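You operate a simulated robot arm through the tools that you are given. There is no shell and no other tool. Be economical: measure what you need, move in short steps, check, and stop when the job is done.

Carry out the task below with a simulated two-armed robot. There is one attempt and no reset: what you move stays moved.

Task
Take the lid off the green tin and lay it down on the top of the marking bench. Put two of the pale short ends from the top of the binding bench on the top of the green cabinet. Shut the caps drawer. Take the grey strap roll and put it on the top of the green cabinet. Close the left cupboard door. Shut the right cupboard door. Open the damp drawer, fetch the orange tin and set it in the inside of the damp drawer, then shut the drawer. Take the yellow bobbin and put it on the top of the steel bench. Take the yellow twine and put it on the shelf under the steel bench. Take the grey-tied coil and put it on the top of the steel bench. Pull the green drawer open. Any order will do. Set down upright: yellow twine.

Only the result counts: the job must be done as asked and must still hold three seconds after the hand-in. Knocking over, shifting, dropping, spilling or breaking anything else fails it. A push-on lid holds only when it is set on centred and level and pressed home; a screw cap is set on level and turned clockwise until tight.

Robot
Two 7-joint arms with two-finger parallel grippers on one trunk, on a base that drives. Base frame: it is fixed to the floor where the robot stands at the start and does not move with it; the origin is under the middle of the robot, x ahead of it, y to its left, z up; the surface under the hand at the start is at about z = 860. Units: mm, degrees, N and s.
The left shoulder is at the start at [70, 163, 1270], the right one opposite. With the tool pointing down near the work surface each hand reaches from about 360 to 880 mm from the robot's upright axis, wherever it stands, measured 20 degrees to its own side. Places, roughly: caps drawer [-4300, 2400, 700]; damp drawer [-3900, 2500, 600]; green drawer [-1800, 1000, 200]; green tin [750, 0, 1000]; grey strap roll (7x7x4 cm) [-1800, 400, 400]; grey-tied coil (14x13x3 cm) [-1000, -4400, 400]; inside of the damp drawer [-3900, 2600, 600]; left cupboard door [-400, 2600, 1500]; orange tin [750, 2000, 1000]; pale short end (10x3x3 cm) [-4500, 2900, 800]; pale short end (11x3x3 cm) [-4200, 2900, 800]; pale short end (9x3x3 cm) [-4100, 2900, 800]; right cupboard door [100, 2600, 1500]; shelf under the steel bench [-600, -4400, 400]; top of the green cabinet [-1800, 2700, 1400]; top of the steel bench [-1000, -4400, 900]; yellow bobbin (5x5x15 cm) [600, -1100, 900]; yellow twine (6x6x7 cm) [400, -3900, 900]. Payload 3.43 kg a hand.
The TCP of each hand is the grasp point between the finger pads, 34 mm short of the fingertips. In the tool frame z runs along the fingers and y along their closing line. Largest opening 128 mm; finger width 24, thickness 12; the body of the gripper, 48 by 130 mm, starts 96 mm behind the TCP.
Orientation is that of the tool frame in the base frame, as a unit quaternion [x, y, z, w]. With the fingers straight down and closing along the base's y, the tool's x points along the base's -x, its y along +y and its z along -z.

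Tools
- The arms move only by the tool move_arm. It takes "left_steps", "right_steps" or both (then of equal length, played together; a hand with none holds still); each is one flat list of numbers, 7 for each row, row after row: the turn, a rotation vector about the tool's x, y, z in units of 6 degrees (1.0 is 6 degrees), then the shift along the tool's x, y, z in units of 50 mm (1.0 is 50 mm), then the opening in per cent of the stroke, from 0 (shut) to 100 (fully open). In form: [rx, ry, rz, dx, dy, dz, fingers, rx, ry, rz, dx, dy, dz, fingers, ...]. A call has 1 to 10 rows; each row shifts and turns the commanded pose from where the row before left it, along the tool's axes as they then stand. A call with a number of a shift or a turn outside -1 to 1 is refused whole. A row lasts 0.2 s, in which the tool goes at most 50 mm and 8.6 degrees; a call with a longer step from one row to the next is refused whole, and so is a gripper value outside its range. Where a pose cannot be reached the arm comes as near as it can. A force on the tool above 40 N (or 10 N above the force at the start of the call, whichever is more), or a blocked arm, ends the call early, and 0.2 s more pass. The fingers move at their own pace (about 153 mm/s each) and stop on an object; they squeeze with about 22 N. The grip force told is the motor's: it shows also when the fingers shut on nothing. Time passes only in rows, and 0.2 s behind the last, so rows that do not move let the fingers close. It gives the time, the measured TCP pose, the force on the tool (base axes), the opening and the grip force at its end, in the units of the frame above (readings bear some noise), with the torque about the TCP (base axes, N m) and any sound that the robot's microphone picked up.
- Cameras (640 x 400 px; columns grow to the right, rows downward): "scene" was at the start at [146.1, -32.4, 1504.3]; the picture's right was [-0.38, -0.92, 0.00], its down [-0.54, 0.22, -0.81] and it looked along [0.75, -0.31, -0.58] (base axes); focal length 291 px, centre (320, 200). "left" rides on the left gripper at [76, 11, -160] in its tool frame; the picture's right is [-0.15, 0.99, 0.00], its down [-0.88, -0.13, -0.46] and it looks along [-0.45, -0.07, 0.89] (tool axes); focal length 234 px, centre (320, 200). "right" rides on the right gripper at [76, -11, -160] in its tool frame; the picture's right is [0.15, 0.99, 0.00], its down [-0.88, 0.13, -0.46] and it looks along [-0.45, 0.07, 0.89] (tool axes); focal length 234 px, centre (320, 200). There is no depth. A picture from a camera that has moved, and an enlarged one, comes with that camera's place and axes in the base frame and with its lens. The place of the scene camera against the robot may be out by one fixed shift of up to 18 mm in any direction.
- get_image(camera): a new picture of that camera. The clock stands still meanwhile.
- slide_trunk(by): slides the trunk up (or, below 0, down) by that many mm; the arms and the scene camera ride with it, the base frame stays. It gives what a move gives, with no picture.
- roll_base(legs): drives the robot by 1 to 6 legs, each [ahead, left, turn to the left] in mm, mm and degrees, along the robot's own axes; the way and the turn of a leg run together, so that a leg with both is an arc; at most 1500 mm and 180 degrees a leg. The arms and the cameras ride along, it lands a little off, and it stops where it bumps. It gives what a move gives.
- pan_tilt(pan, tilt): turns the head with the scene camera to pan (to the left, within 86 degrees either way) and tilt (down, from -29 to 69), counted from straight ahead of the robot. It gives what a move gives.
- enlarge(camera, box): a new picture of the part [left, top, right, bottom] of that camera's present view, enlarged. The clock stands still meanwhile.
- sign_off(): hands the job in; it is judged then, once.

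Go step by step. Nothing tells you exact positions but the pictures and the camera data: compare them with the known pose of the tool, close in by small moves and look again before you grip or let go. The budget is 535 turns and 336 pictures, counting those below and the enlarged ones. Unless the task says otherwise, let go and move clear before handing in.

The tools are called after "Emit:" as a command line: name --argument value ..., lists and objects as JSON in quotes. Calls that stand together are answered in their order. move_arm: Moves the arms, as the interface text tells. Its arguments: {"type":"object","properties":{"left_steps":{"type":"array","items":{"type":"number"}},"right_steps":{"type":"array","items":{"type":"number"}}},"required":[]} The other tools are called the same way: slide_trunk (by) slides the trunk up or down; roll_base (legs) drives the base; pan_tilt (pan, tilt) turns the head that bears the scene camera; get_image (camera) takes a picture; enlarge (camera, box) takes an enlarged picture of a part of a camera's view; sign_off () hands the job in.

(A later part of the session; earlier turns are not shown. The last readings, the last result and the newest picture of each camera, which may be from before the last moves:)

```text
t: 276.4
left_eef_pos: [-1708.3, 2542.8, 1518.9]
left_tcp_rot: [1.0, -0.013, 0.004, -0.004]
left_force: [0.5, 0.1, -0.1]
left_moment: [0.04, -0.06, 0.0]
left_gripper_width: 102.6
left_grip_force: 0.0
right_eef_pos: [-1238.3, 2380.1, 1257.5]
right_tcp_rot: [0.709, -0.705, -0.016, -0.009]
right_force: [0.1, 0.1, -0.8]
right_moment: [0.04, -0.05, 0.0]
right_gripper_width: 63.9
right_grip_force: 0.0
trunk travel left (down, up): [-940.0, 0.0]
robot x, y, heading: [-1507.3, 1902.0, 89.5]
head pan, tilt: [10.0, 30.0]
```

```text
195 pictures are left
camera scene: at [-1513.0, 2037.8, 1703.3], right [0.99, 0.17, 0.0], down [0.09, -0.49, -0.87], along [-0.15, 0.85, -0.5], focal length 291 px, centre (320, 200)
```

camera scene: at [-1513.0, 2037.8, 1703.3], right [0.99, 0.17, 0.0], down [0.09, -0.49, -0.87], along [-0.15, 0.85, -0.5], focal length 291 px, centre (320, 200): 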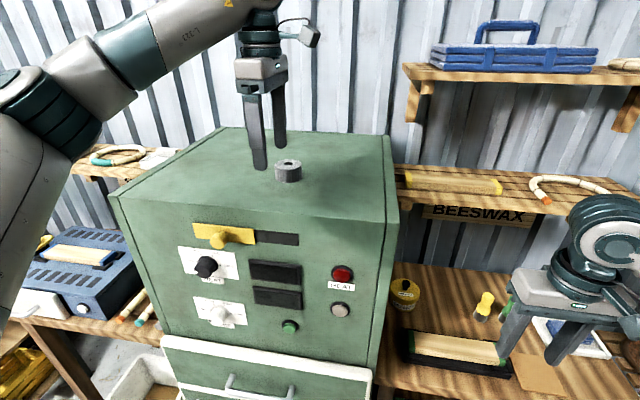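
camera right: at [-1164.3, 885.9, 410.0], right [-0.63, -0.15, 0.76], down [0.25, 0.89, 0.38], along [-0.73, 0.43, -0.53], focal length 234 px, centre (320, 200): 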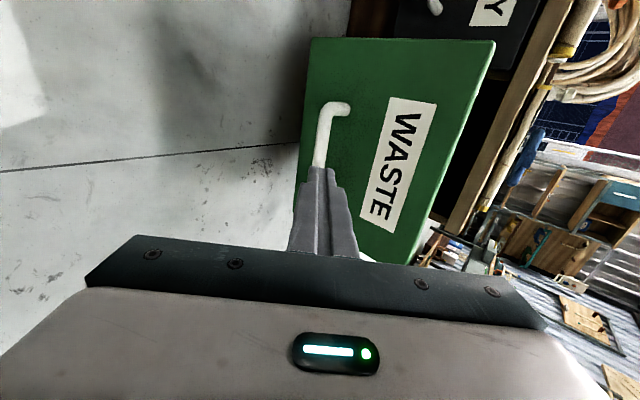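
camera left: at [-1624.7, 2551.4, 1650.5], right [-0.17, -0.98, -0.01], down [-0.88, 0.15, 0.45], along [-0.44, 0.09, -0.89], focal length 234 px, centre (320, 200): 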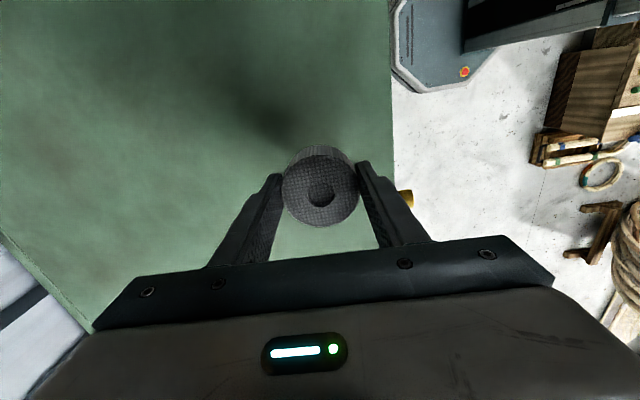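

Strap roll is on the cabinet. Next, the cupboard doors; backing off and moving right.

Emit:
roll_base --legs '[[-450, 0, 0]]'

Emit:
move_arm --left_steps '[0, 0, 1, 0, 0, 0, 50, 0, 0, 1, 0, 0, 0, 50, 0, 0, 1, 0, 0, 0, 50, 0, 0, 1, 0, 0, 0, 50, 0, 0, 1, 0, 0, 0, 50, 0, 0, 1, 0, 0, 0, 50, 0, 0, 1, 0, 0, 0, 50, 0, 0, 1, 0, 0, 0, 50, 0, 0, 1, 0, 0, 0, 50, 0, 0, 1, 0, 0, 0, 50]'

Emit:
move_arm --left_steps '[0, 0, 1, 0, 0, 0, 50, 0, 0, 1, 0, 0, 0, 50, 0, 0, 1, 0, 0, 0, 50, 0, 0, 1, 0, 0, 0, 50, 0, 0, 0.8, 0, 0, 0, 50, 0, 0, 0, 0.9, 0, 0, 50, 0, 0, 0, 0.9, 0, 0, 50]'

Emit:
roll_base --legs '[[0, -1350, 0]]'

Emit:
pan_tilt --pan 0 --tilt 15

Emit:
get_image --camera "scene"

```text
t: 279.1
left_eef_pos: [-1706.7, 2111.1, 1516.3]
left_tcp_rot: [1.0, -0.013, 0.002, -0.003]
left_force: [-0.3, 0.7, -0.3]
left_moment: [-0.01, -0.02, -0.03]
left_gripper_width: 102.4
left_grip_force: 0.1
right_eef_pos: [-1237.2, 1946.9, 1254.5]
right_tcp_rot: [0.707, -0.707, -0.016, -0.008]
right_force: [0.1, 0.5, -0.7]
right_moment: [0.01, 0.01, -0.01]
right_gripper_width: 64.3
right_grip_force: 0.1
trunk travel left (down, up): [-940.0, 0.0]
robot x, y, heading: [-1515.1, 1460.8, 89.6]
head pan, tilt: [10.0, 30.0]
```

```text
t: 281.3
left_eef_pos: [-1704.2, 2108.2, 1516.4]
left_tcp_rot: [0.859, -0.513, 0.001, -0.004]
left_force: [0.2, -0.4, 0.1]
left_moment: [0.0, 0.0, -0.06]
left_gripper_width: 63.8
left_grip_force: 0.0
right_eef_pos: [-1237.3, 1943.9, 1255.3]
right_tcp_rot: [0.709, -0.705, -0.017, -0.009]
right_force: [0.5, -0.2, 0.1]
right_moment: [0.02, 0.01, 0.01]
right_gripper_width: 63.9
right_grip_force: 0.0
trunk travel left (down, up): [-940.0, 0.0]
robot x, y, heading: [-1513.1, 1460.9, 89.8]
head pan, tilt: [10.0, 30.0]
```

```text
t: 282.9
left_eef_pos: [-1709.6, 2012.3, 1516.2]
left_tcp_rot: [-0.705, 0.71, 0.001, 0.006]
left_force: [-0.3, 0.5, 0.6]
left_moment: [0.02, -0.02, -0.03]
left_gripper_width: 64.0
left_grip_force: 0.0
right_eef_pos: [-1238.5, 1941.9, 1256.4]
right_tcp_rot: [0.709, -0.705, -0.018, -0.009]
right_force: [1.0, 0.2, -0.6]
right_moment: [0.02, 0.0, -0.03]
right_gripper_width: 63.8
right_grip_force: 0.0
trunk travel left (down, up): [-940.0, 0.0]
robot x, y, heading: [-1510.3, 1464.9, 90.1]
head pan, tilt: [10.0, 30.0]
```

```text
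t: 289.6
left_eef_pos: [-366.7, 2006.4, 1517.0]
left_tcp_rot: [-0.703, 0.711, 0.001, 0.004]
left_force: [0.6, -0.4, -0.1]
left_moment: [0.01, -0.01, 0.01]
left_gripper_width: 64.3
left_grip_force: 0.1
right_eef_pos: [104.1, 1932.1, 1255.7]
right_tcp_rot: [-0.706, 0.708, 0.018, 0.009]
right_force: [0.0, -0.6, -0.3]
right_moment: [0.02, 0.0, 0.03]
right_gripper_width: 64.1
right_grip_force: 0.1
trunk travel left (down, up): [-940.0, 0.0]
robot x, y, heading: [-173.2, 1446.2, 89.5]
head pan, tilt: [10.0, 30.0]
```

```text
t: 290.4
left_eef_pos: [-364.8, 2005.7, 1516.4]
left_tcp_rot: [-0.703, 0.711, 0.0, 0.005]
left_force: [-0.2, 0.1, -0.3]
left_moment: [0.0, 0.04, -0.01]
left_gripper_width: 64.4
left_grip_force: 0.0
right_eef_pos: [104.8, 1932.7, 1255.2]
right_tcp_rot: [-0.706, 0.707, 0.017, 0.009]
right_force: [-0.3, -0.4, 0.7]
right_moment: [0.01, 0.0, 0.0]
right_gripper_width: 64.2
right_grip_force: 0.0
trunk travel left (down, up): [-940.0, 0.0]
robot x, y, heading: [-170.6, 1448.4, 89.6]
head pan, tilt: [0.0, 15.0]
```

```text
194 pictures are left
camera scene: at [-155.4, 1595.6, 1727.2], right [1.0, -0.01, 0.0], down [0.0, -0.26, -0.97], along [0.01, 0.97, -0.26], focal length 291 px, centre (320, 200)
```

scene: 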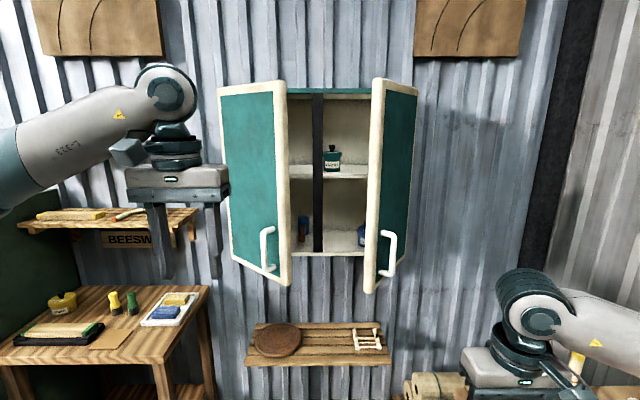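

Both doors stand ajar, hinged on their outer sides. I'll put one closed fist in front of each door near its free edge and push.

Emit:
move_arm --left_steps '[0, 0, 0, 0, -0.4, 0, 0, 0, 0, 0, 0, -0.4, 0, 0, 0, 0, 0, 0, -0.4, 0, 0, 0, 0, 0, 0, -0.4, 0, 0, 0, 0, 0, -0.3, 0, 0, 0, 0, 0, 0, 0, 0, 0]' --right_steps '[0, 0, 0, 0, 0.25, -0.8, 0, 0, 0, 0, 0, 0.25, -0.8, 0, 0, 0, 0, 0, 0.25, -0.8, 0, 0, 0, 0, 0, 0.25, -0.8, 0, 0, 0, 0, 0, 0.2, -0.8, 0, 0, 0, 0, 0, 0, -0.8, 0]'

Emit:
roll_base --legs '[[340, 0, 0]]'

Emit:
get_image --camera "scene"

```text
refused: steps must hold 7 numbers for each row
```

```text
t: 292.6
left_eef_pos: [-359.5, 2336.9, 1517.0]
left_tcp_rot: [-0.702, 0.712, 0.001, 0.005]
left_force: [-0.6, -0.1, -0.2]
left_moment: [0.01, 0.03, 0.0]
left_gripper_width: 64.2
left_grip_force: 0.1
right_eef_pos: [109.9, 2264.0, 1257.2]
right_tcp_rot: [-0.705, 0.709, 0.018, 0.009]
right_force: [0.5, 0.2, 0.7]
right_moment: [0.01, 0.0, -0.02]
right_gripper_width: 64.2
right_grip_force: 0.1
trunk travel left (down, up): [-940.0, 0.0]
robot x, y, heading: [-163.4, 1784.7, 89.4]
head pan, tilt: [0.0, 15.0]
```

```text
193 pictures are left
camera scene: at [-151.4, 1927.3, 1727.7], right [1.0, -0.01, 0.0], down [0.0, -0.26, -0.97], along [0.01, 0.97, -0.26], focal length 291 px, centre (320, 200)
```

scene: 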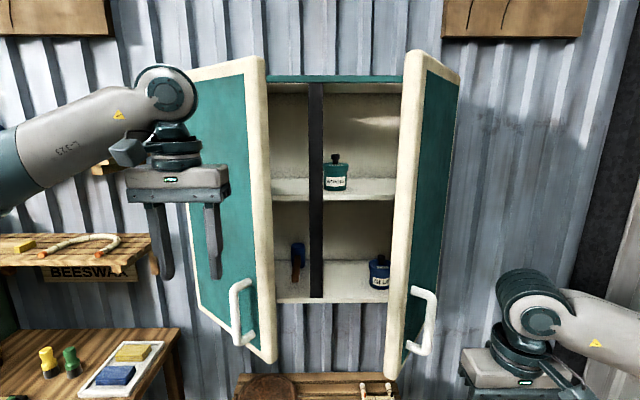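

Emit:
move_arm --left_steps '[0, 0, 0, 0, -0.3, 0, 0, 0, 0, 0, 0, -0.3, 0, 0, 0, 0, 0, 0, -0.3, 0, 0, 0, 0, 0, 0, -0.3, 0, 0, 0, 0, 0, 0, -0.2, 0, 0, 0, 0, 0, 0, 0, 0, 0]' --right_steps '[0, 0, 0, 0, 0.25, -0.8, 0, 0, 0, 0, 0, 0.25, -0.8, 0, 0, 0, 0, 0, 0.25, -0.8, 0, 0, 0, 0, 0, 0.25, -0.8, 0, 0, 0, 0, 0, 0.2, -0.8, 0, 0, 0, 0, 0, 0, -0.8, 0]'

Emit:
get_image --camera "scene"

```text
t: 294.0
left_eef_pos: [-292.2, 2337.2, 1516.2]
left_tcp_rot: [-0.702, 0.712, 0.001, 0.006]
left_force: [0.1, 0.2, 0.2]
left_moment: [0.03, 0.02, 0.0]
left_gripper_width: 0.0
left_grip_force: 22.1
right_eef_pos: [54.3, 2257.2, 1497.5]
right_tcp_rot: [-0.706, 0.708, 0.017, 0.009]
right_force: [-0.6, -0.6, -0.3]
right_moment: [0.02, 0.0, 0.04]
right_gripper_width: 0.0
right_grip_force: 21.8
trunk travel left (down, up): [-940.0, 0.0]
robot x, y, heading: [-167.6, 1784.1, 89.1]
head pan, tilt: [0.0, 15.0]
```

```text
192 pictures are left
camera scene: at [-152.4, 1929.3, 1727.3], right [1.0, -0.01, 0.0], down [0.0, -0.26, -0.97], along [0.01, 0.97, -0.26], focal length 291 px, centre (320, 200)
```

scene: 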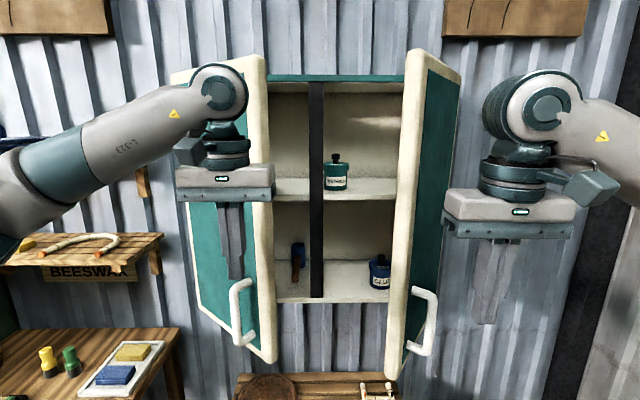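

Emit:
roll_base --legs '[[110, 0, 0]]'

Emit:
move_arm --left_steps '[0, 0, 0, -0.5, 0.3, 0, 0, 0, 0, 0, -0.5, 0.2, 0, 0, 0, 0, 0, -0.5, 0, 0, 0, 0, 0, 0, -0.5, 0, 0, 0, 0, 0, 0, -0.5, 0, 0, 0, 0, 0, 0, -0.5, 0, 0, 0]' --right_steps '[0, 0, 0, -0.7, 0, 0, 0, 0, 0, 0, -0.7, 0, 0, 0, 0, 0, 0, -0.7, 0, 0, 0, 0, 0, 0, -0.7, 0, 0, 0, 0, 0, 0, -0.7, 0, 0, 0, 0, 0, 0, -0.7, 0, 0, 0]'

Emit:
get_image --camera "scene"

```text
t: 295.2
left_eef_pos: [-291.4, 2443.8, 1519.5]
left_tcp_rot: [-0.702, 0.712, 0.002, 0.006]
left_force: [-0.1, -0.3, -0.3]
left_moment: [0.08, 0.04, -0.02]
left_gripper_width: 0.1
left_grip_force: 22.2
right_eef_pos: [55.3, 2363.7, 1499.2]
right_tcp_rot: [-0.706, 0.708, 0.018, 0.01]
right_force: [0.1, -0.3, 0.7]
right_moment: [0.04, -0.04, 0.0]
right_gripper_width: 0.0
right_grip_force: 21.5
trunk travel left (down, up): [-940.0, 0.0]
robot x, y, heading: [-166.4, 1897.4, 89.5]
head pan, tilt: [0.0, 15.0]
```

```text
t: 296.6
left_eef_pos: [-313.0, 2601.8, 1518.3]
left_tcp_rot: [-0.702, 0.712, 0.0, 0.005]
left_force: [0.0, 0.3, 0.3]
left_moment: [-0.04, 0.0, 0.03]
left_gripper_width: 0.0
left_grip_force: 21.6
right_eef_pos: [57.8, 2582.4, 1503.3]
right_tcp_rot: [-0.706, 0.708, 0.016, 0.008]
right_force: [-0.4, 0.3, -0.6]
right_moment: [-0.06, 0.02, -0.01]
right_gripper_width: 0.0
right_grip_force: 21.6
trunk travel left (down, up): [-940.0, 0.0]
robot x, y, heading: [-167.1, 1896.4, 89.3]
head pan, tilt: [0.0, 15.0]
```

```text
191 pictures are left
camera scene: at [-150.2, 2044.8, 1727.0], right [1.0, -0.01, 0.0], down [0.0, -0.26, -0.97], along [0.01, 0.97, -0.26], focal length 291 px, centre (320, 200)
```

scene: 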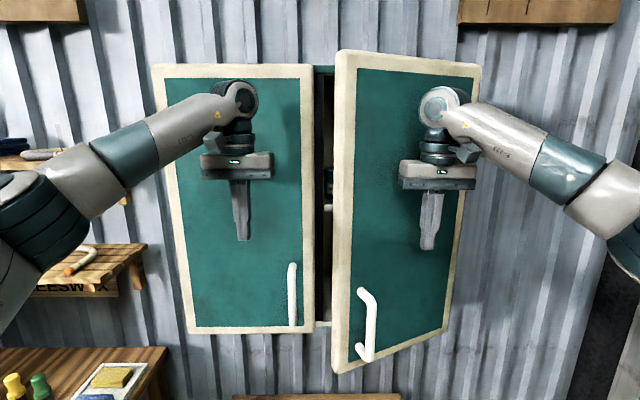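

Doors are swinging shut. Continuing the push.

Emit:
move_arm --left_steps '[0, 0, 0, -0.3, 0, 0, 0, 0, 0, 0, -0.3, 0, 0, 0, 0, 0, 0, -0.3, 0, 0, 0]' --right_steps '[0, 0, 0, -0.6, 0.2, 0, 0, 0, 0, 0, -0.6, 0.2, 0, 0, 0, 0, 0, -0.6, 0.2, 0, 0]'

Emit:
get_image --camera "scene"

```text
t: 297.4
left_eef_pos: [-311.4, 2642.4, 1520.6]
left_tcp_rot: [-0.701, 0.713, 0.001, 0.005]
left_force: [0.3, -0.6, 0.3]
left_moment: [0.04, -0.01, -0.01]
left_gripper_width: 0.0
left_grip_force: 22.3
right_eef_pos: [28.1, 2661.9, 1508.0]
right_tcp_rot: [-0.706, 0.708, 0.014, 0.006]
right_force: [1.0, -0.3, 0.3]
right_moment: [0.04, 0.0, 0.03]
right_gripper_width: 0.2
right_grip_force: 21.7
trunk travel left (down, up): [-940.0, 0.0]
robot x, y, heading: [-168.6, 1896.1, 89.3]
head pan, tilt: [0.0, 15.0]
stopped in row 3 (right hand): the force on the tool passed its limit at 79 N (the readings are from after the stop); the commanded pose is now the measured one
```

```text
190 pictures are left
camera scene: at [-149.8, 2039.7, 1727.5], right [1.0, -0.01, 0.0], down [0.0, -0.26, -0.97], along [0.01, 0.97, -0.26], focal length 291 px, centre (320, 200)
```

scene: 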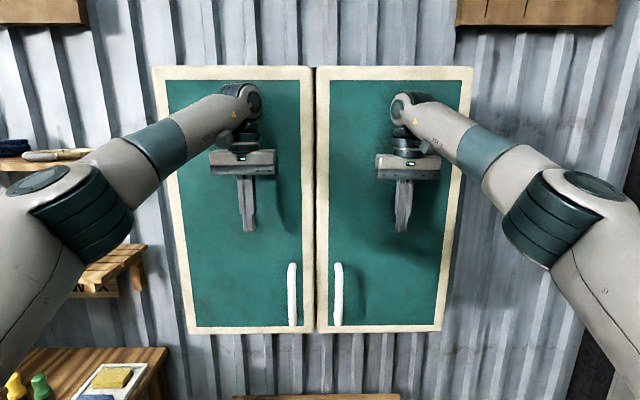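

Emit:
move_arm --left_steps '[0, 0, 0, -0.2, 0, 0, 0, 0, 0, 0, -0.2, 0, 0, 0, 0, 0, 0, -0.2, 0, 0, 0]'

Emit:
move_arm --right_steps '[0, 0, 0, -0.15, 0, 0, 0, 0, 0, 0, -0.15, 0, 0, 0]'

Emit:
enlarge --camera "scene" --box '[140, 50, 500, 350]'

```text
t: 298.4
left_eef_pos: [-312.1, 2662.4, 1524.7]
left_tcp_rot: [-0.702, 0.712, 0.001, 0.004]
left_force: [2.3, -24.0, -2.4]
left_moment: [2.41, 0.22, 0.3]
left_gripper_width: 0.0
left_grip_force: 21.7
right_eef_pos: [26.9, 2654.8, 1510.8]
right_tcp_rot: [0.707, -0.707, -0.016, -0.007]
right_force: [-0.6, -0.7, 0.1]
right_moment: [0.01, -0.01, 0.0]
right_gripper_width: 0.0
right_grip_force: 22.1
trunk travel left (down, up): [-940.0, 0.0]
robot x, y, heading: [-169.4, 1892.8, 89.4]
head pan, tilt: [0.0, 15.0]
stopped in row 3 (left hand): the force on the tool passed its limit at 42 N (the readings are from after the stop); the commanded pose is now the measured one
```

```text
t: 299.1
left_eef_pos: [-311.3, 2663.0, 1526.2]
left_tcp_rot: [-0.702, 0.712, 0.003, 0.006]
left_force: [0.0, 0.1, -0.1]
left_moment: [-0.01, 0.02, 0.0]
left_gripper_width: 0.1
left_grip_force: 21.9
right_eef_pos: [27.4, 2664.5, 1514.2]
right_tcp_rot: [-0.707, 0.707, 0.013, 0.005]
right_force: [-1.7, -29.4, -2.7]
right_moment: [2.92, -0.26, 0.05]
right_gripper_width: 0.0
right_grip_force: 22.6
trunk travel left (down, up): [-940.0, 0.0]
robot x, y, heading: [-168.0, 1892.3, 89.2]
head pan, tilt: [0.0, 15.0]
stopped in row 2 (right hand): the force on the tool passed its limit at 45 N (the readings are from after the stop); the commanded pose is now the measured one
```

```text
1.33 times, centred on (320, 200) of scene
camera zoom: at [-150.0, 2028.7, 1728.4], right [1.0, -0.01, 0.0], down [0.0, -0.25, -0.97], along [0.01, 0.97, -0.25], focal length 388 px, centre (320, 200)
```

zoom: 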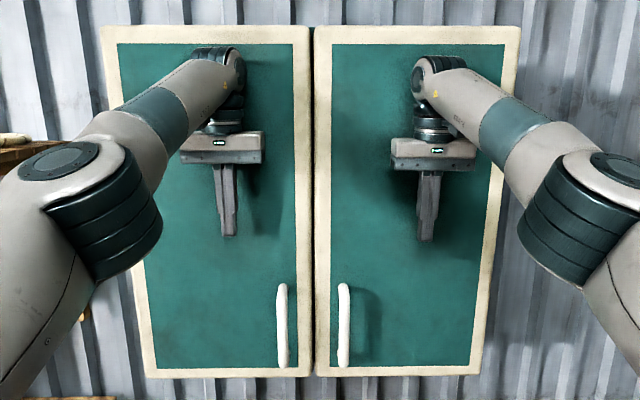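

Both doors shut. Retract, then turn to the joining bench for the orange tin.

Emit:
move_arm --left_steps '[0, 0, 0, 0.8, 0, 0, 0, 0, 0, 0, 0.8, 0, 0, 0, 0, 0, 0, 0.8, 0, 0, 0, 0, 0, 0, 0.8, 0, 0, 0, 0, 0, 0, 0.8, 0, 0, 0, 0, 0, 0, 0.8, 0, 0, 0]' --right_steps '[0, 0, 0, 0.8, 0, 0, 0, 0, 0, 0, 0.8, 0, 0, 0, 0, 0, 0, 0.8, 0, 0, 0, 0, 0, 0, 0.8, 0, 0, 0, 0, 0, 0, 0.8, 0, 0, 0, 0, 0, 0, 0.8, 0, 0, 0]'

Emit:
roll_base --legs '[[-250, 100, 0], [0, 0, -90]]'

Emit:
pan_tilt --pan 10 --tilt 35

Emit:
get_image --camera "scene"

```text
t: 300.5
left_eef_pos: [-314.7, 2426.9, 1521.0]
left_tcp_rot: [-0.702, 0.712, 0.002, 0.005]
left_force: [-1.4, -0.6, 0.5]
left_moment: [0.07, 0.01, 0.02]
left_gripper_width: 0.0
left_grip_force: 21.5
right_eef_pos: [28.4, 2430.4, 1504.1]
right_tcp_rot: [-0.706, 0.708, 0.013, 0.005]
right_force: [0.0, -0.3, 0.2]
right_moment: [0.04, 0.0, -0.02]
right_gripper_width: 0.0
right_grip_force: 22.1
trunk travel left (down, up): [-940.0, 0.0]
robot x, y, heading: [-165.0, 1891.1, 89.2]
head pan, tilt: [0.0, 15.0]
```

```text
t: 306.3
left_eef_pos: [267.3, 1791.9, 1519.4]
left_tcp_rot: [0.007, 1.0, -0.004, 0.002]
left_force: [-0.5, 0.5, 0.2]
left_moment: [-0.03, 0.01, -0.01]
left_gripper_width: 0.0
left_grip_force: 22.6
right_eef_pos: [271.0, 1449.9, 1502.2]
right_tcp_rot: [0.001, 1.0, 0.005, 0.01]
right_force: [-0.4, 0.5, -0.2]
right_moment: [0.01, -0.01, 0.0]
right_gripper_width: 0.0
right_grip_force: 21.8
trunk travel left (down, up): [-940.0, 0.0]
robot x, y, heading: [-269.2, 1642.0, -1.1]
head pan, tilt: [0.0, 15.0]
```

```text
t: 307.1
left_eef_pos: [267.5, 1792.4, 1518.1]
left_tcp_rot: [0.008, 1.0, -0.002, 0.002]
left_force: [-0.2, -0.1, 0.0]
left_moment: [0.03, 0.0, 0.01]
left_gripper_width: 0.2
left_grip_force: 21.8
right_eef_pos: [270.8, 1448.8, 1501.3]
right_tcp_rot: [0.001, 1.0, 0.005, 0.01]
right_force: [-0.1, 0.0, 0.7]
right_moment: [0.0, 0.03, 0.01]
right_gripper_width: 0.0
right_grip_force: 22.2
trunk travel left (down, up): [-940.0, 0.0]
robot x, y, heading: [-270.8, 1644.2, -0.8]
head pan, tilt: [10.0, 35.0]
```

```text
188 pictures are left
camera scene: at [-117.6, 1657.3, 1695.4], right [0.16, -0.99, 0.0], down [-0.57, -0.09, -0.82], along [0.81, 0.13, -0.57], focal length 291 px, centre (320, 200)
```

scene: 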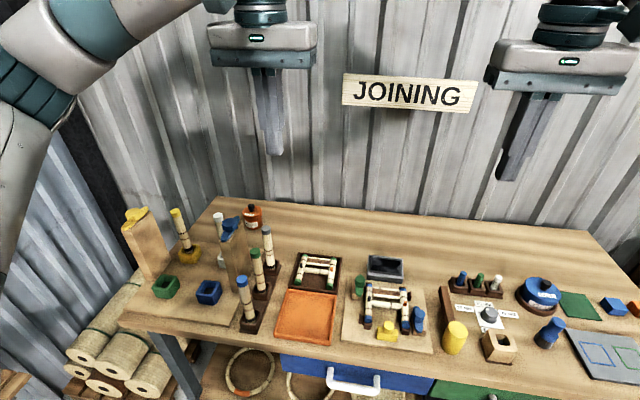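

Emit:
enlarge --camera "scene" --box '[190, 180, 310, 280]'

```text
4.00 times, centred on (250, 230) of scene
camera zoom: at [-117.6, 1657.3, 1695.4], right [0.16, -0.99, 0.0], down [-0.57, -0.09, -0.82], along [0.81, 0.13, -0.57], focal length 1165 px, centre (600, 80)
```

zoom: 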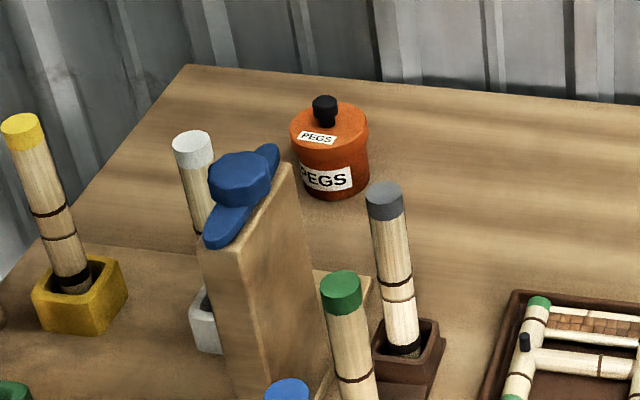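

The orange "PEGS" tin is at about (804, 2100). I'll position the robot in front of it.

Emit:
roll_base --legs '[[0, 290, 0.8], [260, 0, 0]]'

Emit:
slide_trunk --by -90

Emit:
move_arm --left_steps '[0, 0, 0, -0.9, 0, 0, 100, 0, 0, 0, -0.9, 0, 0, 100, 0, 0, 0, -0.9, 0, 0, 100, 0, 0, 0, -0.9, 0, 0, 100]'

Emit:
get_image --camera "left"

Emit:
get_image --camera "scene"

```text
t: 310.6
left_eef_pos: [527.6, 2095.7, 1519.5]
left_tcp_rot: [-0.005, 1.0, -0.002, 0.004]
left_force: [0.5, 0.4, 0.3]
left_moment: [-0.04, -0.03, 0.01]
left_gripper_width: 0.3
left_grip_force: 21.8
right_eef_pos: [537.4, 1751.6, 1504.1]
right_tcp_rot: [-0.011, 1.0, 0.005, 0.012]
right_force: [0.1, 0.4, -0.2]
right_moment: [-0.03, -0.03, 0.02]
right_gripper_width: 0.1
right_grip_force: 22.0
trunk travel left (down, up): [-940.0, 0.0]
robot x, y, heading: [-2.4, 1935.3, 0.5]
head pan, tilt: [10.0, 35.0]
```

```text
t: 311.8
left_eef_pos: [529.2, 2094.7, 1429.2]
left_tcp_rot: [-0.005, 1.0, -0.002, 0.003]
left_force: [0.7, -1.1, 0.5]
left_moment: [-0.02, -0.02, -0.02]
left_gripper_width: 0.2
left_grip_force: 21.5
right_eef_pos: [541.4, 1752.6, 1413.0]
right_tcp_rot: [-0.011, 1.0, 0.006, 0.01]
right_force: [-0.2, -0.6, -0.3]
right_moment: [0.0, -0.01, 0.01]
right_gripper_width: 0.1
right_grip_force: 22.2
trunk travel left (down, up): [-850.0, 90.0]
robot x, y, heading: [-5.2, 1933.3, 0.5]
head pan, tilt: [10.0, 35.0]
```

```text
t: 312.8
left_eef_pos: [713.4, 2096.2, 1429.1]
left_tcp_rot: [-0.004, 1.0, -0.001, 0.002]
left_force: [-0.4, -0.4, -0.6]
left_moment: [0.0, 0.03, -0.02]
left_gripper_width: 128.0
left_grip_force: 0.0
right_eef_pos: [544.9, 1752.8, 1411.8]
right_tcp_rot: [-0.012, 1.0, 0.006, 0.01]
right_force: [0.1, -0.3, -0.5]
right_moment: [0.04, 0.02, 0.01]
right_gripper_width: 0.1
right_grip_force: 21.8
trunk travel left (down, up): [-850.0, 90.0]
robot x, y, heading: [-2.7, 1930.4, 0.4]
head pan, tilt: [10.0, 35.0]
```

```text
186 pictures are left
camera left: at [637.7, 2107.0, 1587.4], right [0.14, 0.99, 0.0], down [0.88, -0.12, 0.46], along [0.46, -0.06, -0.89], focal length 234 px, centre (320, 200)
```

left: 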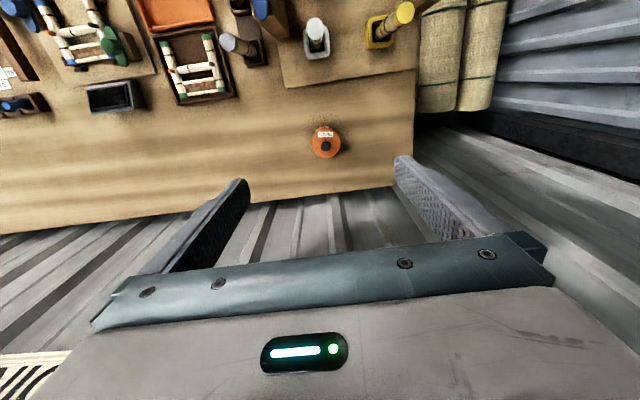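

```text
185 pictures are left
camera scene: at [151.5, 1949.9, 1605.0], right [0.18, -0.98, 0.0], down [-0.57, -0.1, -0.82], along [0.8, 0.15, -0.57], focal length 291 px, centre (320, 200)
```

scene: 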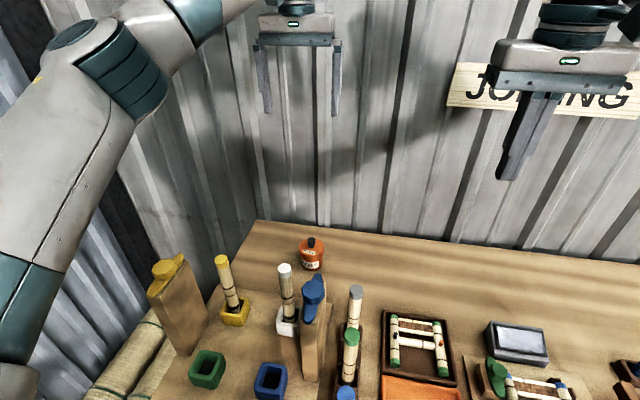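

Emit:
move_arm --left_steps '[0, 0, 0, -0.9, 0.07, 0, 100, 0, 0, 0, -0.86, 0.07, 0, 100, 0, 0, 0, 0, 0, 0.9, 100, 0, 0, 0, 0, 0, 0.9, 100, 0, 0, 0, 0, 0, 0.9, 100, 0, 0, 0, 0, 0, 0.9, 100, 0, 0, 0, 0, 0, 0.9, 100]'

Emit:
get_image --camera "left"

Emit:
get_image --camera "scene"

```text
t: 314.4
left_eef_pos: [826.2, 2099.6, 1214.2]
left_tcp_rot: [-0.005, 1.0, -0.003, 0.002]
left_force: [0.2, 0.7, 0.3]
left_moment: [-0.02, -0.01, 0.0]
left_gripper_width: 128.0
left_grip_force: 0.1
left hand out of reach, approached as far as the arm can: row 2, 3, 4, 5, 6, 7
right_eef_pos: [544.3, 1756.3, 1411.7]
right_tcp_rot: [-0.011, 1.0, 0.005, 0.01]
right_force: [0.3, 0.8, -0.1]
right_moment: [-0.02, 0.03, -0.01]
right_gripper_width: 0.0
right_grip_force: 21.6
trunk travel left (down, up): [-850.0, 90.0]
robot x, y, heading: [0.8, 1932.8, 0.3]
head pan, tilt: [10.0, 35.0]
```

```text
184 pictures are left
camera left: at [749.5, 2110.3, 1373.0], right [0.14, 0.99, 0.0], down [0.88, -0.12, 0.46], along [0.45, -0.07, -0.89], focal length 234 px, centre (320, 200)
```

left: 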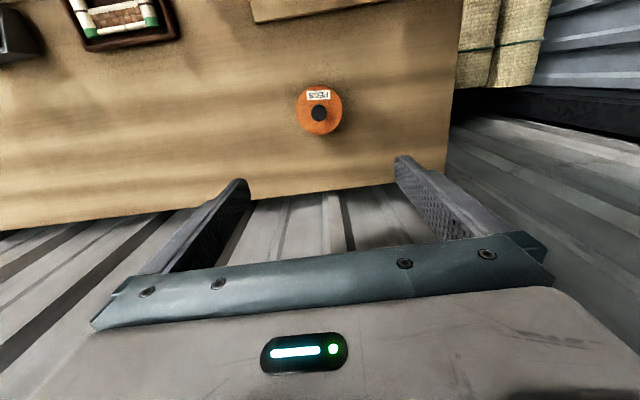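

```text
183 pictures are left
camera scene: at [150.9, 1953.4, 1605.2], right [0.18, -0.98, 0.0], down [-0.57, -0.11, -0.82], along [0.8, 0.15, -0.57], focal length 291 px, centre (320, 200)
```

scene: 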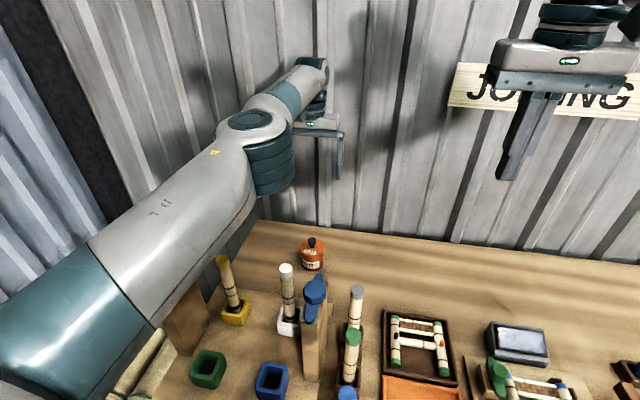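

Emit:
move_arm --left_steps '[0, 0, 0, 0.5, 0, 0.5, 100, 0, 0, 0, 0, 0, 0.8, 100, 0, 0, 0, 0, 0, 0.8, 100, 0, 0, 0, 0, 0, 0.8, 100, 0, 0, 0, 0, 0, 0.8, 100]'

Emit:
get_image --camera "left"

Emit:
get_image --camera "scene"

```text
t: 315.6
left_eef_pos: [824.2, 2094.8, 1037.4]
left_tcp_rot: [-0.004, 1.0, -0.003, 0.002]
left_force: [-0.1, -0.4, 0.2]
left_moment: [-0.03, 0.03, -0.03]
left_gripper_width: 128.2
left_grip_force: 0.0
left hand out of reach, approached as far as the arm can: row 1, 2, 5
right_eef_pos: [544.3, 1754.3, 1411.6]
right_tcp_rot: [-0.011, 1.0, 0.005, 0.01]
right_force: [0.3, -0.1, -0.5]
right_moment: [-0.04, 0.04, 0.01]
right_gripper_width: 0.1
right_grip_force: 22.6
trunk travel left (down, up): [-850.0, 90.0]
robot x, y, heading: [-1.9, 1932.5, 0.8]
head pan, tilt: [10.0, 35.0]
```

```text
182 pictures are left
camera left: at [748.3, 2105.8, 1196.1], right [0.14, 0.99, 0.0], down [0.88, -0.12, 0.46], along [0.45, -0.07, -0.89], focal length 234 px, centre (320, 200)
```

left: 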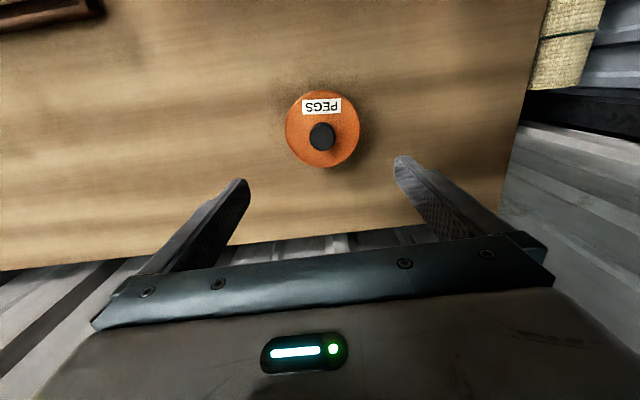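

```text
181 pictures are left
camera scene: at [150.7, 1953.6, 1605.2], right [0.18, -0.98, 0.0], down [-0.56, -0.11, -0.82], along [0.8, 0.15, -0.57], focal length 291 px, centre (320, 200)
```

scene: 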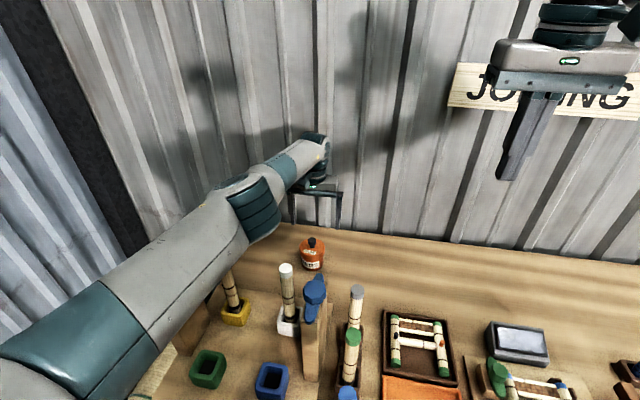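

Emit:
move_arm --left_steps '[0, 0, 0, 0.57, 0.08, 0, 100, 0, 0, 0, 0, 0, 0.4, 100, 0, 0, 0, 0, 0, 0.4, 100, 0, 0, 0, 0, 0, 0, 100]'

Emit:
get_image --camera "left"

Emit:
enlarge --camera "scene" --box '[180, 130, 380, 300]'

```text
t: 316.6
left_eef_pos: [797.1, 2097.2, 1000.2]
left_tcp_rot: [-0.005, 1.0, -0.003, 0.003]
left_force: [-0.2, -0.1, 0.2]
left_moment: [-0.02, -0.02, -0.03]
left_gripper_width: 128.0
left_grip_force: 0.0
right_eef_pos: [542.1, 1754.5, 1413.5]
right_tcp_rot: [-0.011, 1.0, 0.004, 0.011]
right_force: [0.5, 0.5, 0.2]
right_moment: [-0.03, 0.0, 0.02]
right_gripper_width: 0.0
right_grip_force: 22.7
trunk travel left (down, up): [-850.0, 90.0]
robot x, y, heading: [-1.0, 1932.9, 0.6]
head pan, tilt: [10.0, 35.0]
```

```text
180 pictures are left
camera left: at [719.7, 2109.5, 1157.7], right [0.14, 0.99, 0.0], down [0.88, -0.12, 0.46], along [0.46, -0.07, -0.89], focal length 234 px, centre (320, 200)
```

left: 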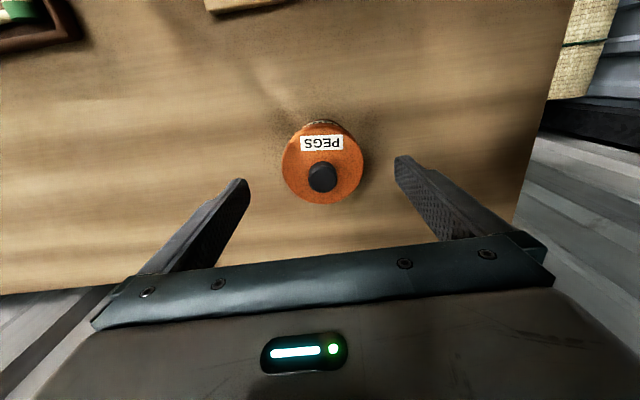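

```text
2.35 times, centred on (280, 215) of scene
camera zoom: at [148.6, 1953.9, 1605.3], right [0.18, -0.98, 0.0], down [-0.56, -0.11, -0.82], along [0.81, 0.15, -0.57], focal length 685 px, centre (414, 165)
```

zoom: 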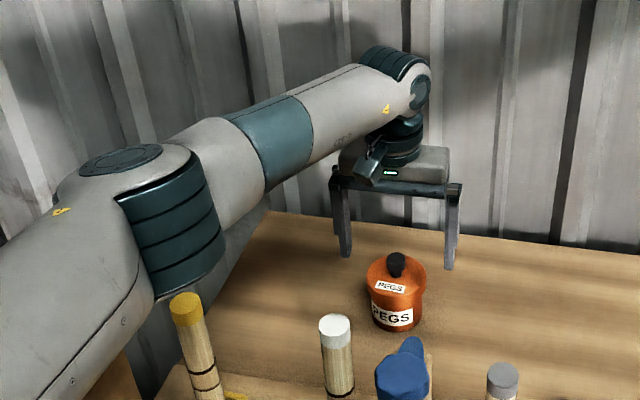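

Emit:
move_arm --left_steps '[0, 0, 0, 0.04, 0.04, 0.5, 100, 0, 0, 0, 0, 0, 0.5, 100, 0, 0, 0, 0, 0, 0.5, 100, 0, 0, 0, 0, 0, 0.3, 100]'

Emit:
get_image --camera "left"

Emit:
enlarge --camera "scene" --box '[180, 130, 380, 300]'

```text
t: 317.6
left_eef_pos: [794.2, 2100.7, 909.2]
left_tcp_rot: [-0.005, 1.0, -0.002, 0.003]
left_force: [0.2, 0.6, 0.6]
left_moment: [-0.01, 0.01, 0.03]
left_gripper_width: 128.1
left_grip_force: 0.0
right_eef_pos: [543.1, 1752.3, 1412.1]
right_tcp_rot: [-0.011, 1.0, 0.005, 0.009]
right_force: [-0.7, -0.4, -0.5]
right_moment: [-0.01, 0.03, 0.01]
right_gripper_width: 0.0
right_grip_force: 22.1
trunk travel left (down, up): [-850.0, 90.0]
robot x, y, heading: [-3.6, 1934.4, 0.7]
head pan, tilt: [10.0, 35.0]
```

```text
178 pictures are left
camera left: at [717.5, 2111.6, 1068.4], right [0.14, 0.99, 0.0], down [0.88, -0.12, 0.46], along [0.46, -0.07, -0.89], focal length 234 px, centre (320, 200)
```

left: 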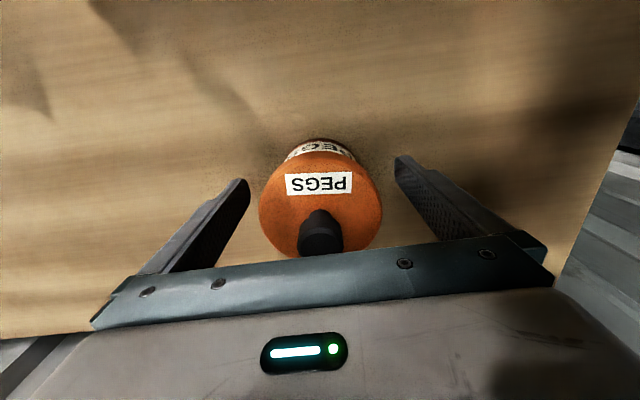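

```text
2.35 times, centred on (280, 215) of scene
camera zoom: at [149.6, 1951.3, 1605.3], right [0.18, -0.98, 0.0], down [-0.56, -0.1, -0.82], along [0.81, 0.15, -0.57], focal length 685 px, centre (414, 165)
```

zoom: 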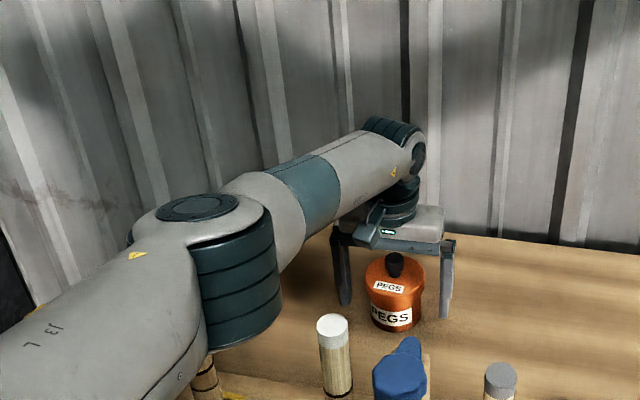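

Gripping from above would only catch the lid, so I'll take the tin by its body with a 45° tilted hand coming from the free side (south). First, back up and reposition.

Emit:
move_arm --left_steps '[0, 0, 0, 0, 0, -0.9, 100, 0, 0, 0, 0, 0, -0.9, 100, 0, 0, 0, 0, 0, -0.9, 100, 0, 0, 0, 0, 0, -0.9, 100, 0, 0, 0, 0, 0, -0.9, 100, 0, 0, 0, 0, 0, -0.9, 100, 0, 0, 0, 0, 0, -0.9, 100]'

Emit:
roll_base --legs '[[0, -290, 0]]'

Emit:
move_arm --left_steps '[0, 0, -1, 0.3, 0, 0, 100, 0, 0, -1, 0.3, 0, 0, 100, 0, 0, -1, 0, 0, 0, 100, 0, 0, -1, 0, 0, 0, 100, 0, 0, -1, 0, 0, 0, 100, 0, 0, -1, 0, 0, 0, 100, 0, 0, -1, 0, 0, 0, 100, 0, 0, -1, 0, 0, 0, 100, 0, 0, -1, 0, 0, 0, 100, 0, 0, -1, 0, 0, 0, 100]'

Emit:
move_arm --left_steps '[0, -0.94, 0, 0, 0, 0, 100, 0, -0.94, 0, 0, 0, 0, 100, 0, -0.94, 0, 0, 0, 0, 100, 0, -0.94, 0, 0, 0, 0, 100, 0, -0.94, 0, 0, 0, 0, 100, 0, -0.94, 0, 0, 0, 0, 100, 0, -0.94, 0, 0, 0, 0, 100, 0, -0.94, 0, 0, 0, 0, 100]'

Emit:
get_image --camera "scene"

Emit:
get_image --camera "left"

```text
t: 319.2
left_eef_pos: [790.8, 2100.0, 1225.0]
left_tcp_rot: [-0.004, 1.0, -0.001, 0.004]
left_force: [-0.2, -0.3, 0.0]
left_moment: [0.03, -0.01, -0.03]
left_gripper_width: 127.9
left_grip_force: 0.1
right_eef_pos: [541.7, 1752.7, 1412.5]
right_tcp_rot: [-0.011, 1.0, 0.005, 0.011]
right_force: [0.2, 0.1, 0.3]
right_moment: [0.0, -0.04, 0.03]
right_gripper_width: 0.1
right_grip_force: 21.4
trunk travel left (down, up): [-850.0, 90.0]
robot x, y, heading: [-3.4, 1931.9, 0.5]
head pan, tilt: [10.0, 35.0]
```

```text
t: 321.3
left_eef_pos: [795.0, 1808.4, 1223.5]
left_tcp_rot: [-0.004, 1.0, -0.003, 0.003]
left_force: [0.1, -0.1, -0.4]
left_moment: [-0.02, 0.03, 0.0]
left_gripper_width: 127.8
left_grip_force: 0.2
right_eef_pos: [545.7, 1460.6, 1412.3]
right_tcp_rot: [-0.011, 1.0, 0.004, 0.011]
right_force: [-0.3, 0.8, -0.2]
right_moment: [-0.01, -0.02, 0.01]
right_gripper_width: 0.0
right_grip_force: 22.2
trunk travel left (down, up): [-850.0, 90.0]
robot x, y, heading: [1.0, 1638.9, 0.6]
head pan, tilt: [10.0, 35.0]
```

```text
t: 323.5
left_eef_pos: [764.1, 1804.4, 1224.2]
left_tcp_rot: [-0.505, 0.863, -0.003, 0.001]
left_force: [0.1, -0.8, -0.2]
left_moment: [0.03, 0.03, 0.01]
left_gripper_width: 128.2
left_grip_force: 0.1
right_eef_pos: [545.9, 1458.7, 1412.0]
right_tcp_rot: [-0.011, 1.0, 0.005, 0.011]
right_force: [-0.8, 0.3, 0.8]
right_moment: [0.0, 0.03, -0.03]
right_gripper_width: 0.1
right_grip_force: 21.5
trunk travel left (down, up): [-850.0, 90.0]
robot x, y, heading: [0.6, 1640.0, 0.7]
head pan, tilt: [10.0, 35.0]
```

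```text
t: 325.3
left_eef_pos: [765.4, 1804.1, 1225.7]
left_tcp_rot: [-0.466, 0.797, 0.19, 0.334]
left_force: [-0.3, -0.1, -0.3]
left_moment: [-0.01, -0.03, 0.01]
left_gripper_width: 127.9
left_grip_force: 0.1
right_eef_pos: [545.5, 1458.8, 1412.0]
right_tcp_rot: [-0.011, 1.0, 0.005, 0.01]
right_force: [0.8, -0.5, -0.8]
right_moment: [0.01, 0.0, -0.01]
right_gripper_width: 0.0
right_grip_force: 21.7
trunk travel left (down, up): [-850.0, 90.0]
robot x, y, heading: [1.9, 1642.8, 0.6]
head pan, tilt: [10.0, 35.0]
```

```text
176 pictures are left
camera scene: at [151.9, 1656.4, 1605.3], right [0.18, -0.98, 0.0], down [-0.56, -0.1, -0.82], along [0.81, 0.15, -0.57], focal length 291 px, centre (320, 200)
```

scene: 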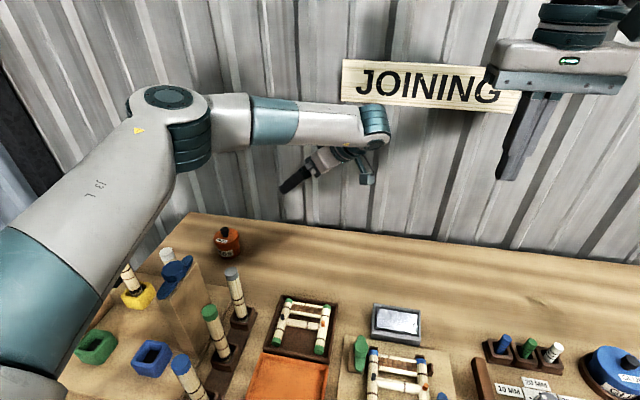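

```text
175 pictures are left
camera left: at [672.4, 1664.7, 1283.0], right [-0.81, 0.58, 0.1], down [0.25, 0.2, 0.95], along [0.53, 0.79, -0.31], focal length 234 px, centre (320, 200)
```

left: 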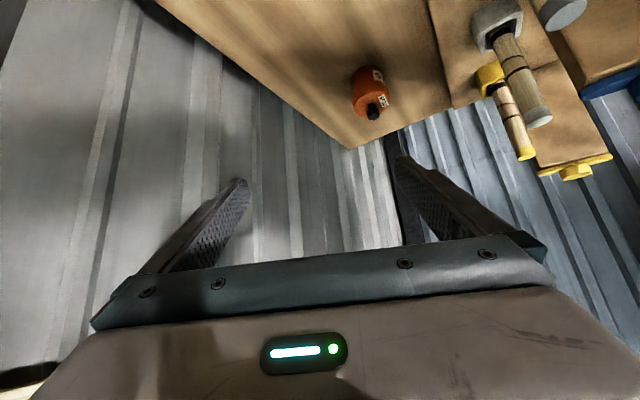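

Emit:
move_arm --left_steps '[0, 0, 0, 0.122, 0.304, 0.721, 100, 0, 0, 0, 0.122, 0.304, 0.721, 100, 0, 0, 0, 0.122, 0.304, 0.721, 100, 0, 0, 0, 0.122, 0.304, 0.721, 100, 0, 0, 0, 0.122, 0.304, 0.721, 100]'

Emit:
get_image --camera "scene"

Emit:
get_image --camera "left"

```text
t: 326.5
left_eef_pos: [750.8, 1934.7, 1072.3]
left_tcp_rot: [-0.468, 0.797, 0.19, 0.331]
left_force: [1.0, 0.1, 0.0]
left_moment: [-0.03, -0.02, 0.0]
left_gripper_width: 128.3
left_grip_force: 0.1
right_eef_pos: [546.0, 1460.8, 1412.6]
right_tcp_rot: [-0.012, 1.0, 0.005, 0.01]
right_force: [-0.5, 0.1, -0.5]
right_moment: [-0.04, -0.01, -0.01]
right_gripper_width: 0.0
right_grip_force: 21.7
trunk travel left (down, up): [-850.0, 90.0]
robot x, y, heading: [4.4, 1638.3, 0.6]
head pan, tilt: [10.0, 35.0]
```

```text
174 pictures are left
camera scene: at [152.4, 1659.0, 1605.3], right [0.18, -0.98, 0.0], down [-0.56, -0.11, -0.82], along [0.8, 0.15, -0.57], focal length 291 px, centre (320, 200)
```

scene: 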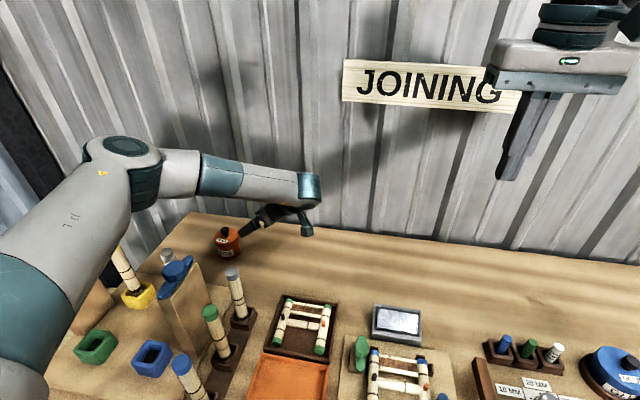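

```text
173 pictures are left
camera left: at [659.4, 1794.5, 1131.1], right [-0.81, 0.58, 0.1], down [0.25, 0.2, 0.95], along [0.53, 0.79, -0.31], focal length 234 px, centre (320, 200)
```

left: 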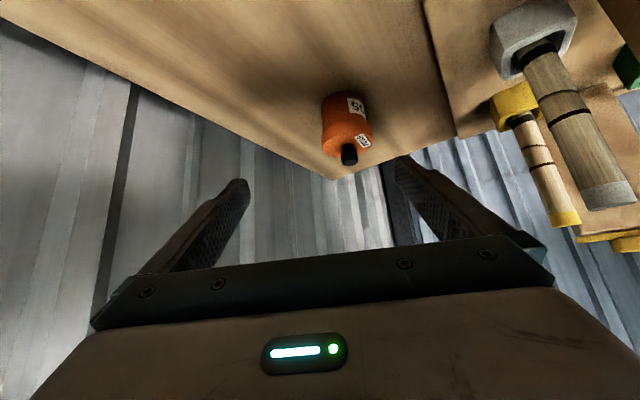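

Emit:
move_arm --left_steps '[0, 0, 0, 0.1, 0.29, 0.7, 100, 0, 0, 0, 0.1, 0.29, 0.7, 100, 0, 0, 0, 0.1, 0.29, 0.7, 100]'

Emit:
get_image --camera "scene"

Emit:
get_image --camera "left"

```text
t: 327.3
left_eef_pos: [744.7, 2011.4, 988.4]
left_tcp_rot: [-0.467, 0.797, 0.19, 0.332]
left_force: [0.4, 0.0, -0.6]
left_moment: [0.0, 0.01, 0.02]
left_gripper_width: 128.0
left_grip_force: 0.1
right_eef_pos: [545.2, 1458.9, 1412.9]
right_tcp_rot: [-0.011, 1.0, 0.005, 0.011]
right_force: [-1.2, -0.2, 0.1]
right_moment: [0.02, -0.01, 0.04]
right_gripper_width: 0.1
right_grip_force: 21.9
trunk travel left (down, up): [-850.0, 90.0]
robot x, y, heading: [-3.1, 1636.7, 0.3]
head pan, tilt: [10.0, 35.0]
```

```text
172 pictures are left
camera scene: at [152.0, 1657.9, 1605.3], right [0.18, -0.98, 0.0], down [-0.56, -0.11, -0.82], along [0.81, 0.15, -0.57], focal length 291 px, centre (320, 200)
```

scene: 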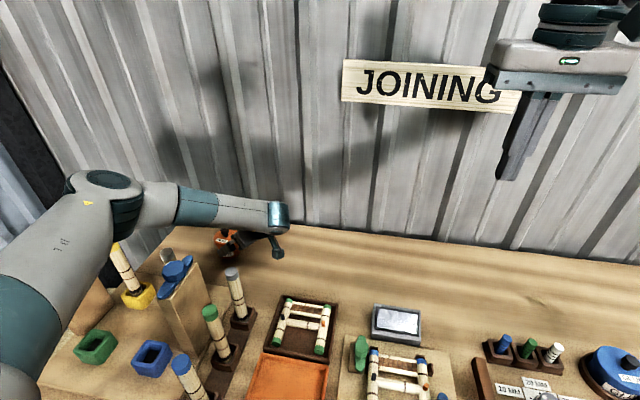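

```text
171 pictures are left
camera left: at [653.2, 1871.6, 1047.2], right [-0.81, 0.58, 0.1], down [0.25, 0.2, 0.95], along [0.53, 0.79, -0.31], focal length 234 px, centre (320, 200)
```

left: 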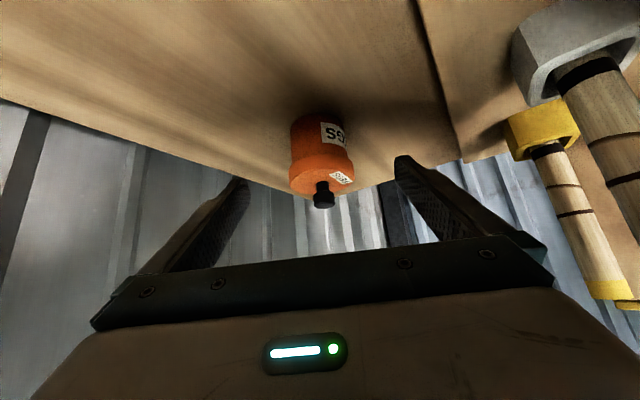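

Emit:
move_arm --left_steps '[0, 0, 0, 0, 0, 0.7, 100, 0, 0, 0, 0, 0, 0.7, 100, 0, 0, 0, 0, 0, 0.7, 100]'

Emit:
get_image --camera "left"

Emit:
enlarge --camera "scene" --box '[130, 150, 330, 310]'

```text
t: 328.1
left_eef_pos: [784.4, 2076.0, 914.1]
left_tcp_rot: [-0.466, 0.797, 0.19, 0.333]
left_force: [0.6, 0.1, 0.5]
left_moment: [-0.01, 0.01, 0.02]
left_gripper_width: 127.9
left_grip_force: 0.0
right_eef_pos: [546.6, 1459.0, 1412.0]
right_tcp_rot: [-0.011, 1.0, 0.006, 0.009]
right_force: [-0.1, 0.1, 0.3]
right_moment: [0.01, 0.01, -0.05]
right_gripper_width: 0.2
right_grip_force: 22.0
trunk travel left (down, up): [-850.0, 90.0]
robot x, y, heading: [1.7, 1639.7, 0.4]
head pan, tilt: [10.0, 35.0]
```

```text
170 pictures are left
camera left: at [692.8, 1936.8, 972.1], right [-0.81, 0.58, 0.1], down [0.26, 0.2, 0.95], along [0.53, 0.79, -0.31], focal length 234 px, centre (320, 200)
```

left: 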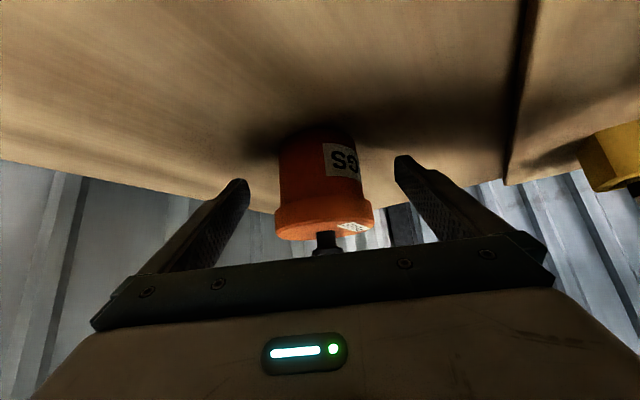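

```text
2.50 times, centred on (230, 230) of scene
camera zoom: at [152.5, 1657.3, 1605.3], right [0.18, -0.98, 0.0], down [-0.56, -0.1, -0.82], along [0.8, 0.15, -0.57], focal length 728 px, centre (545, 125)
```

zoom: 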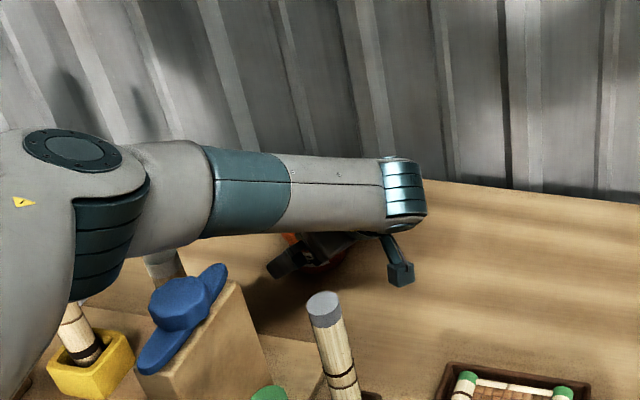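

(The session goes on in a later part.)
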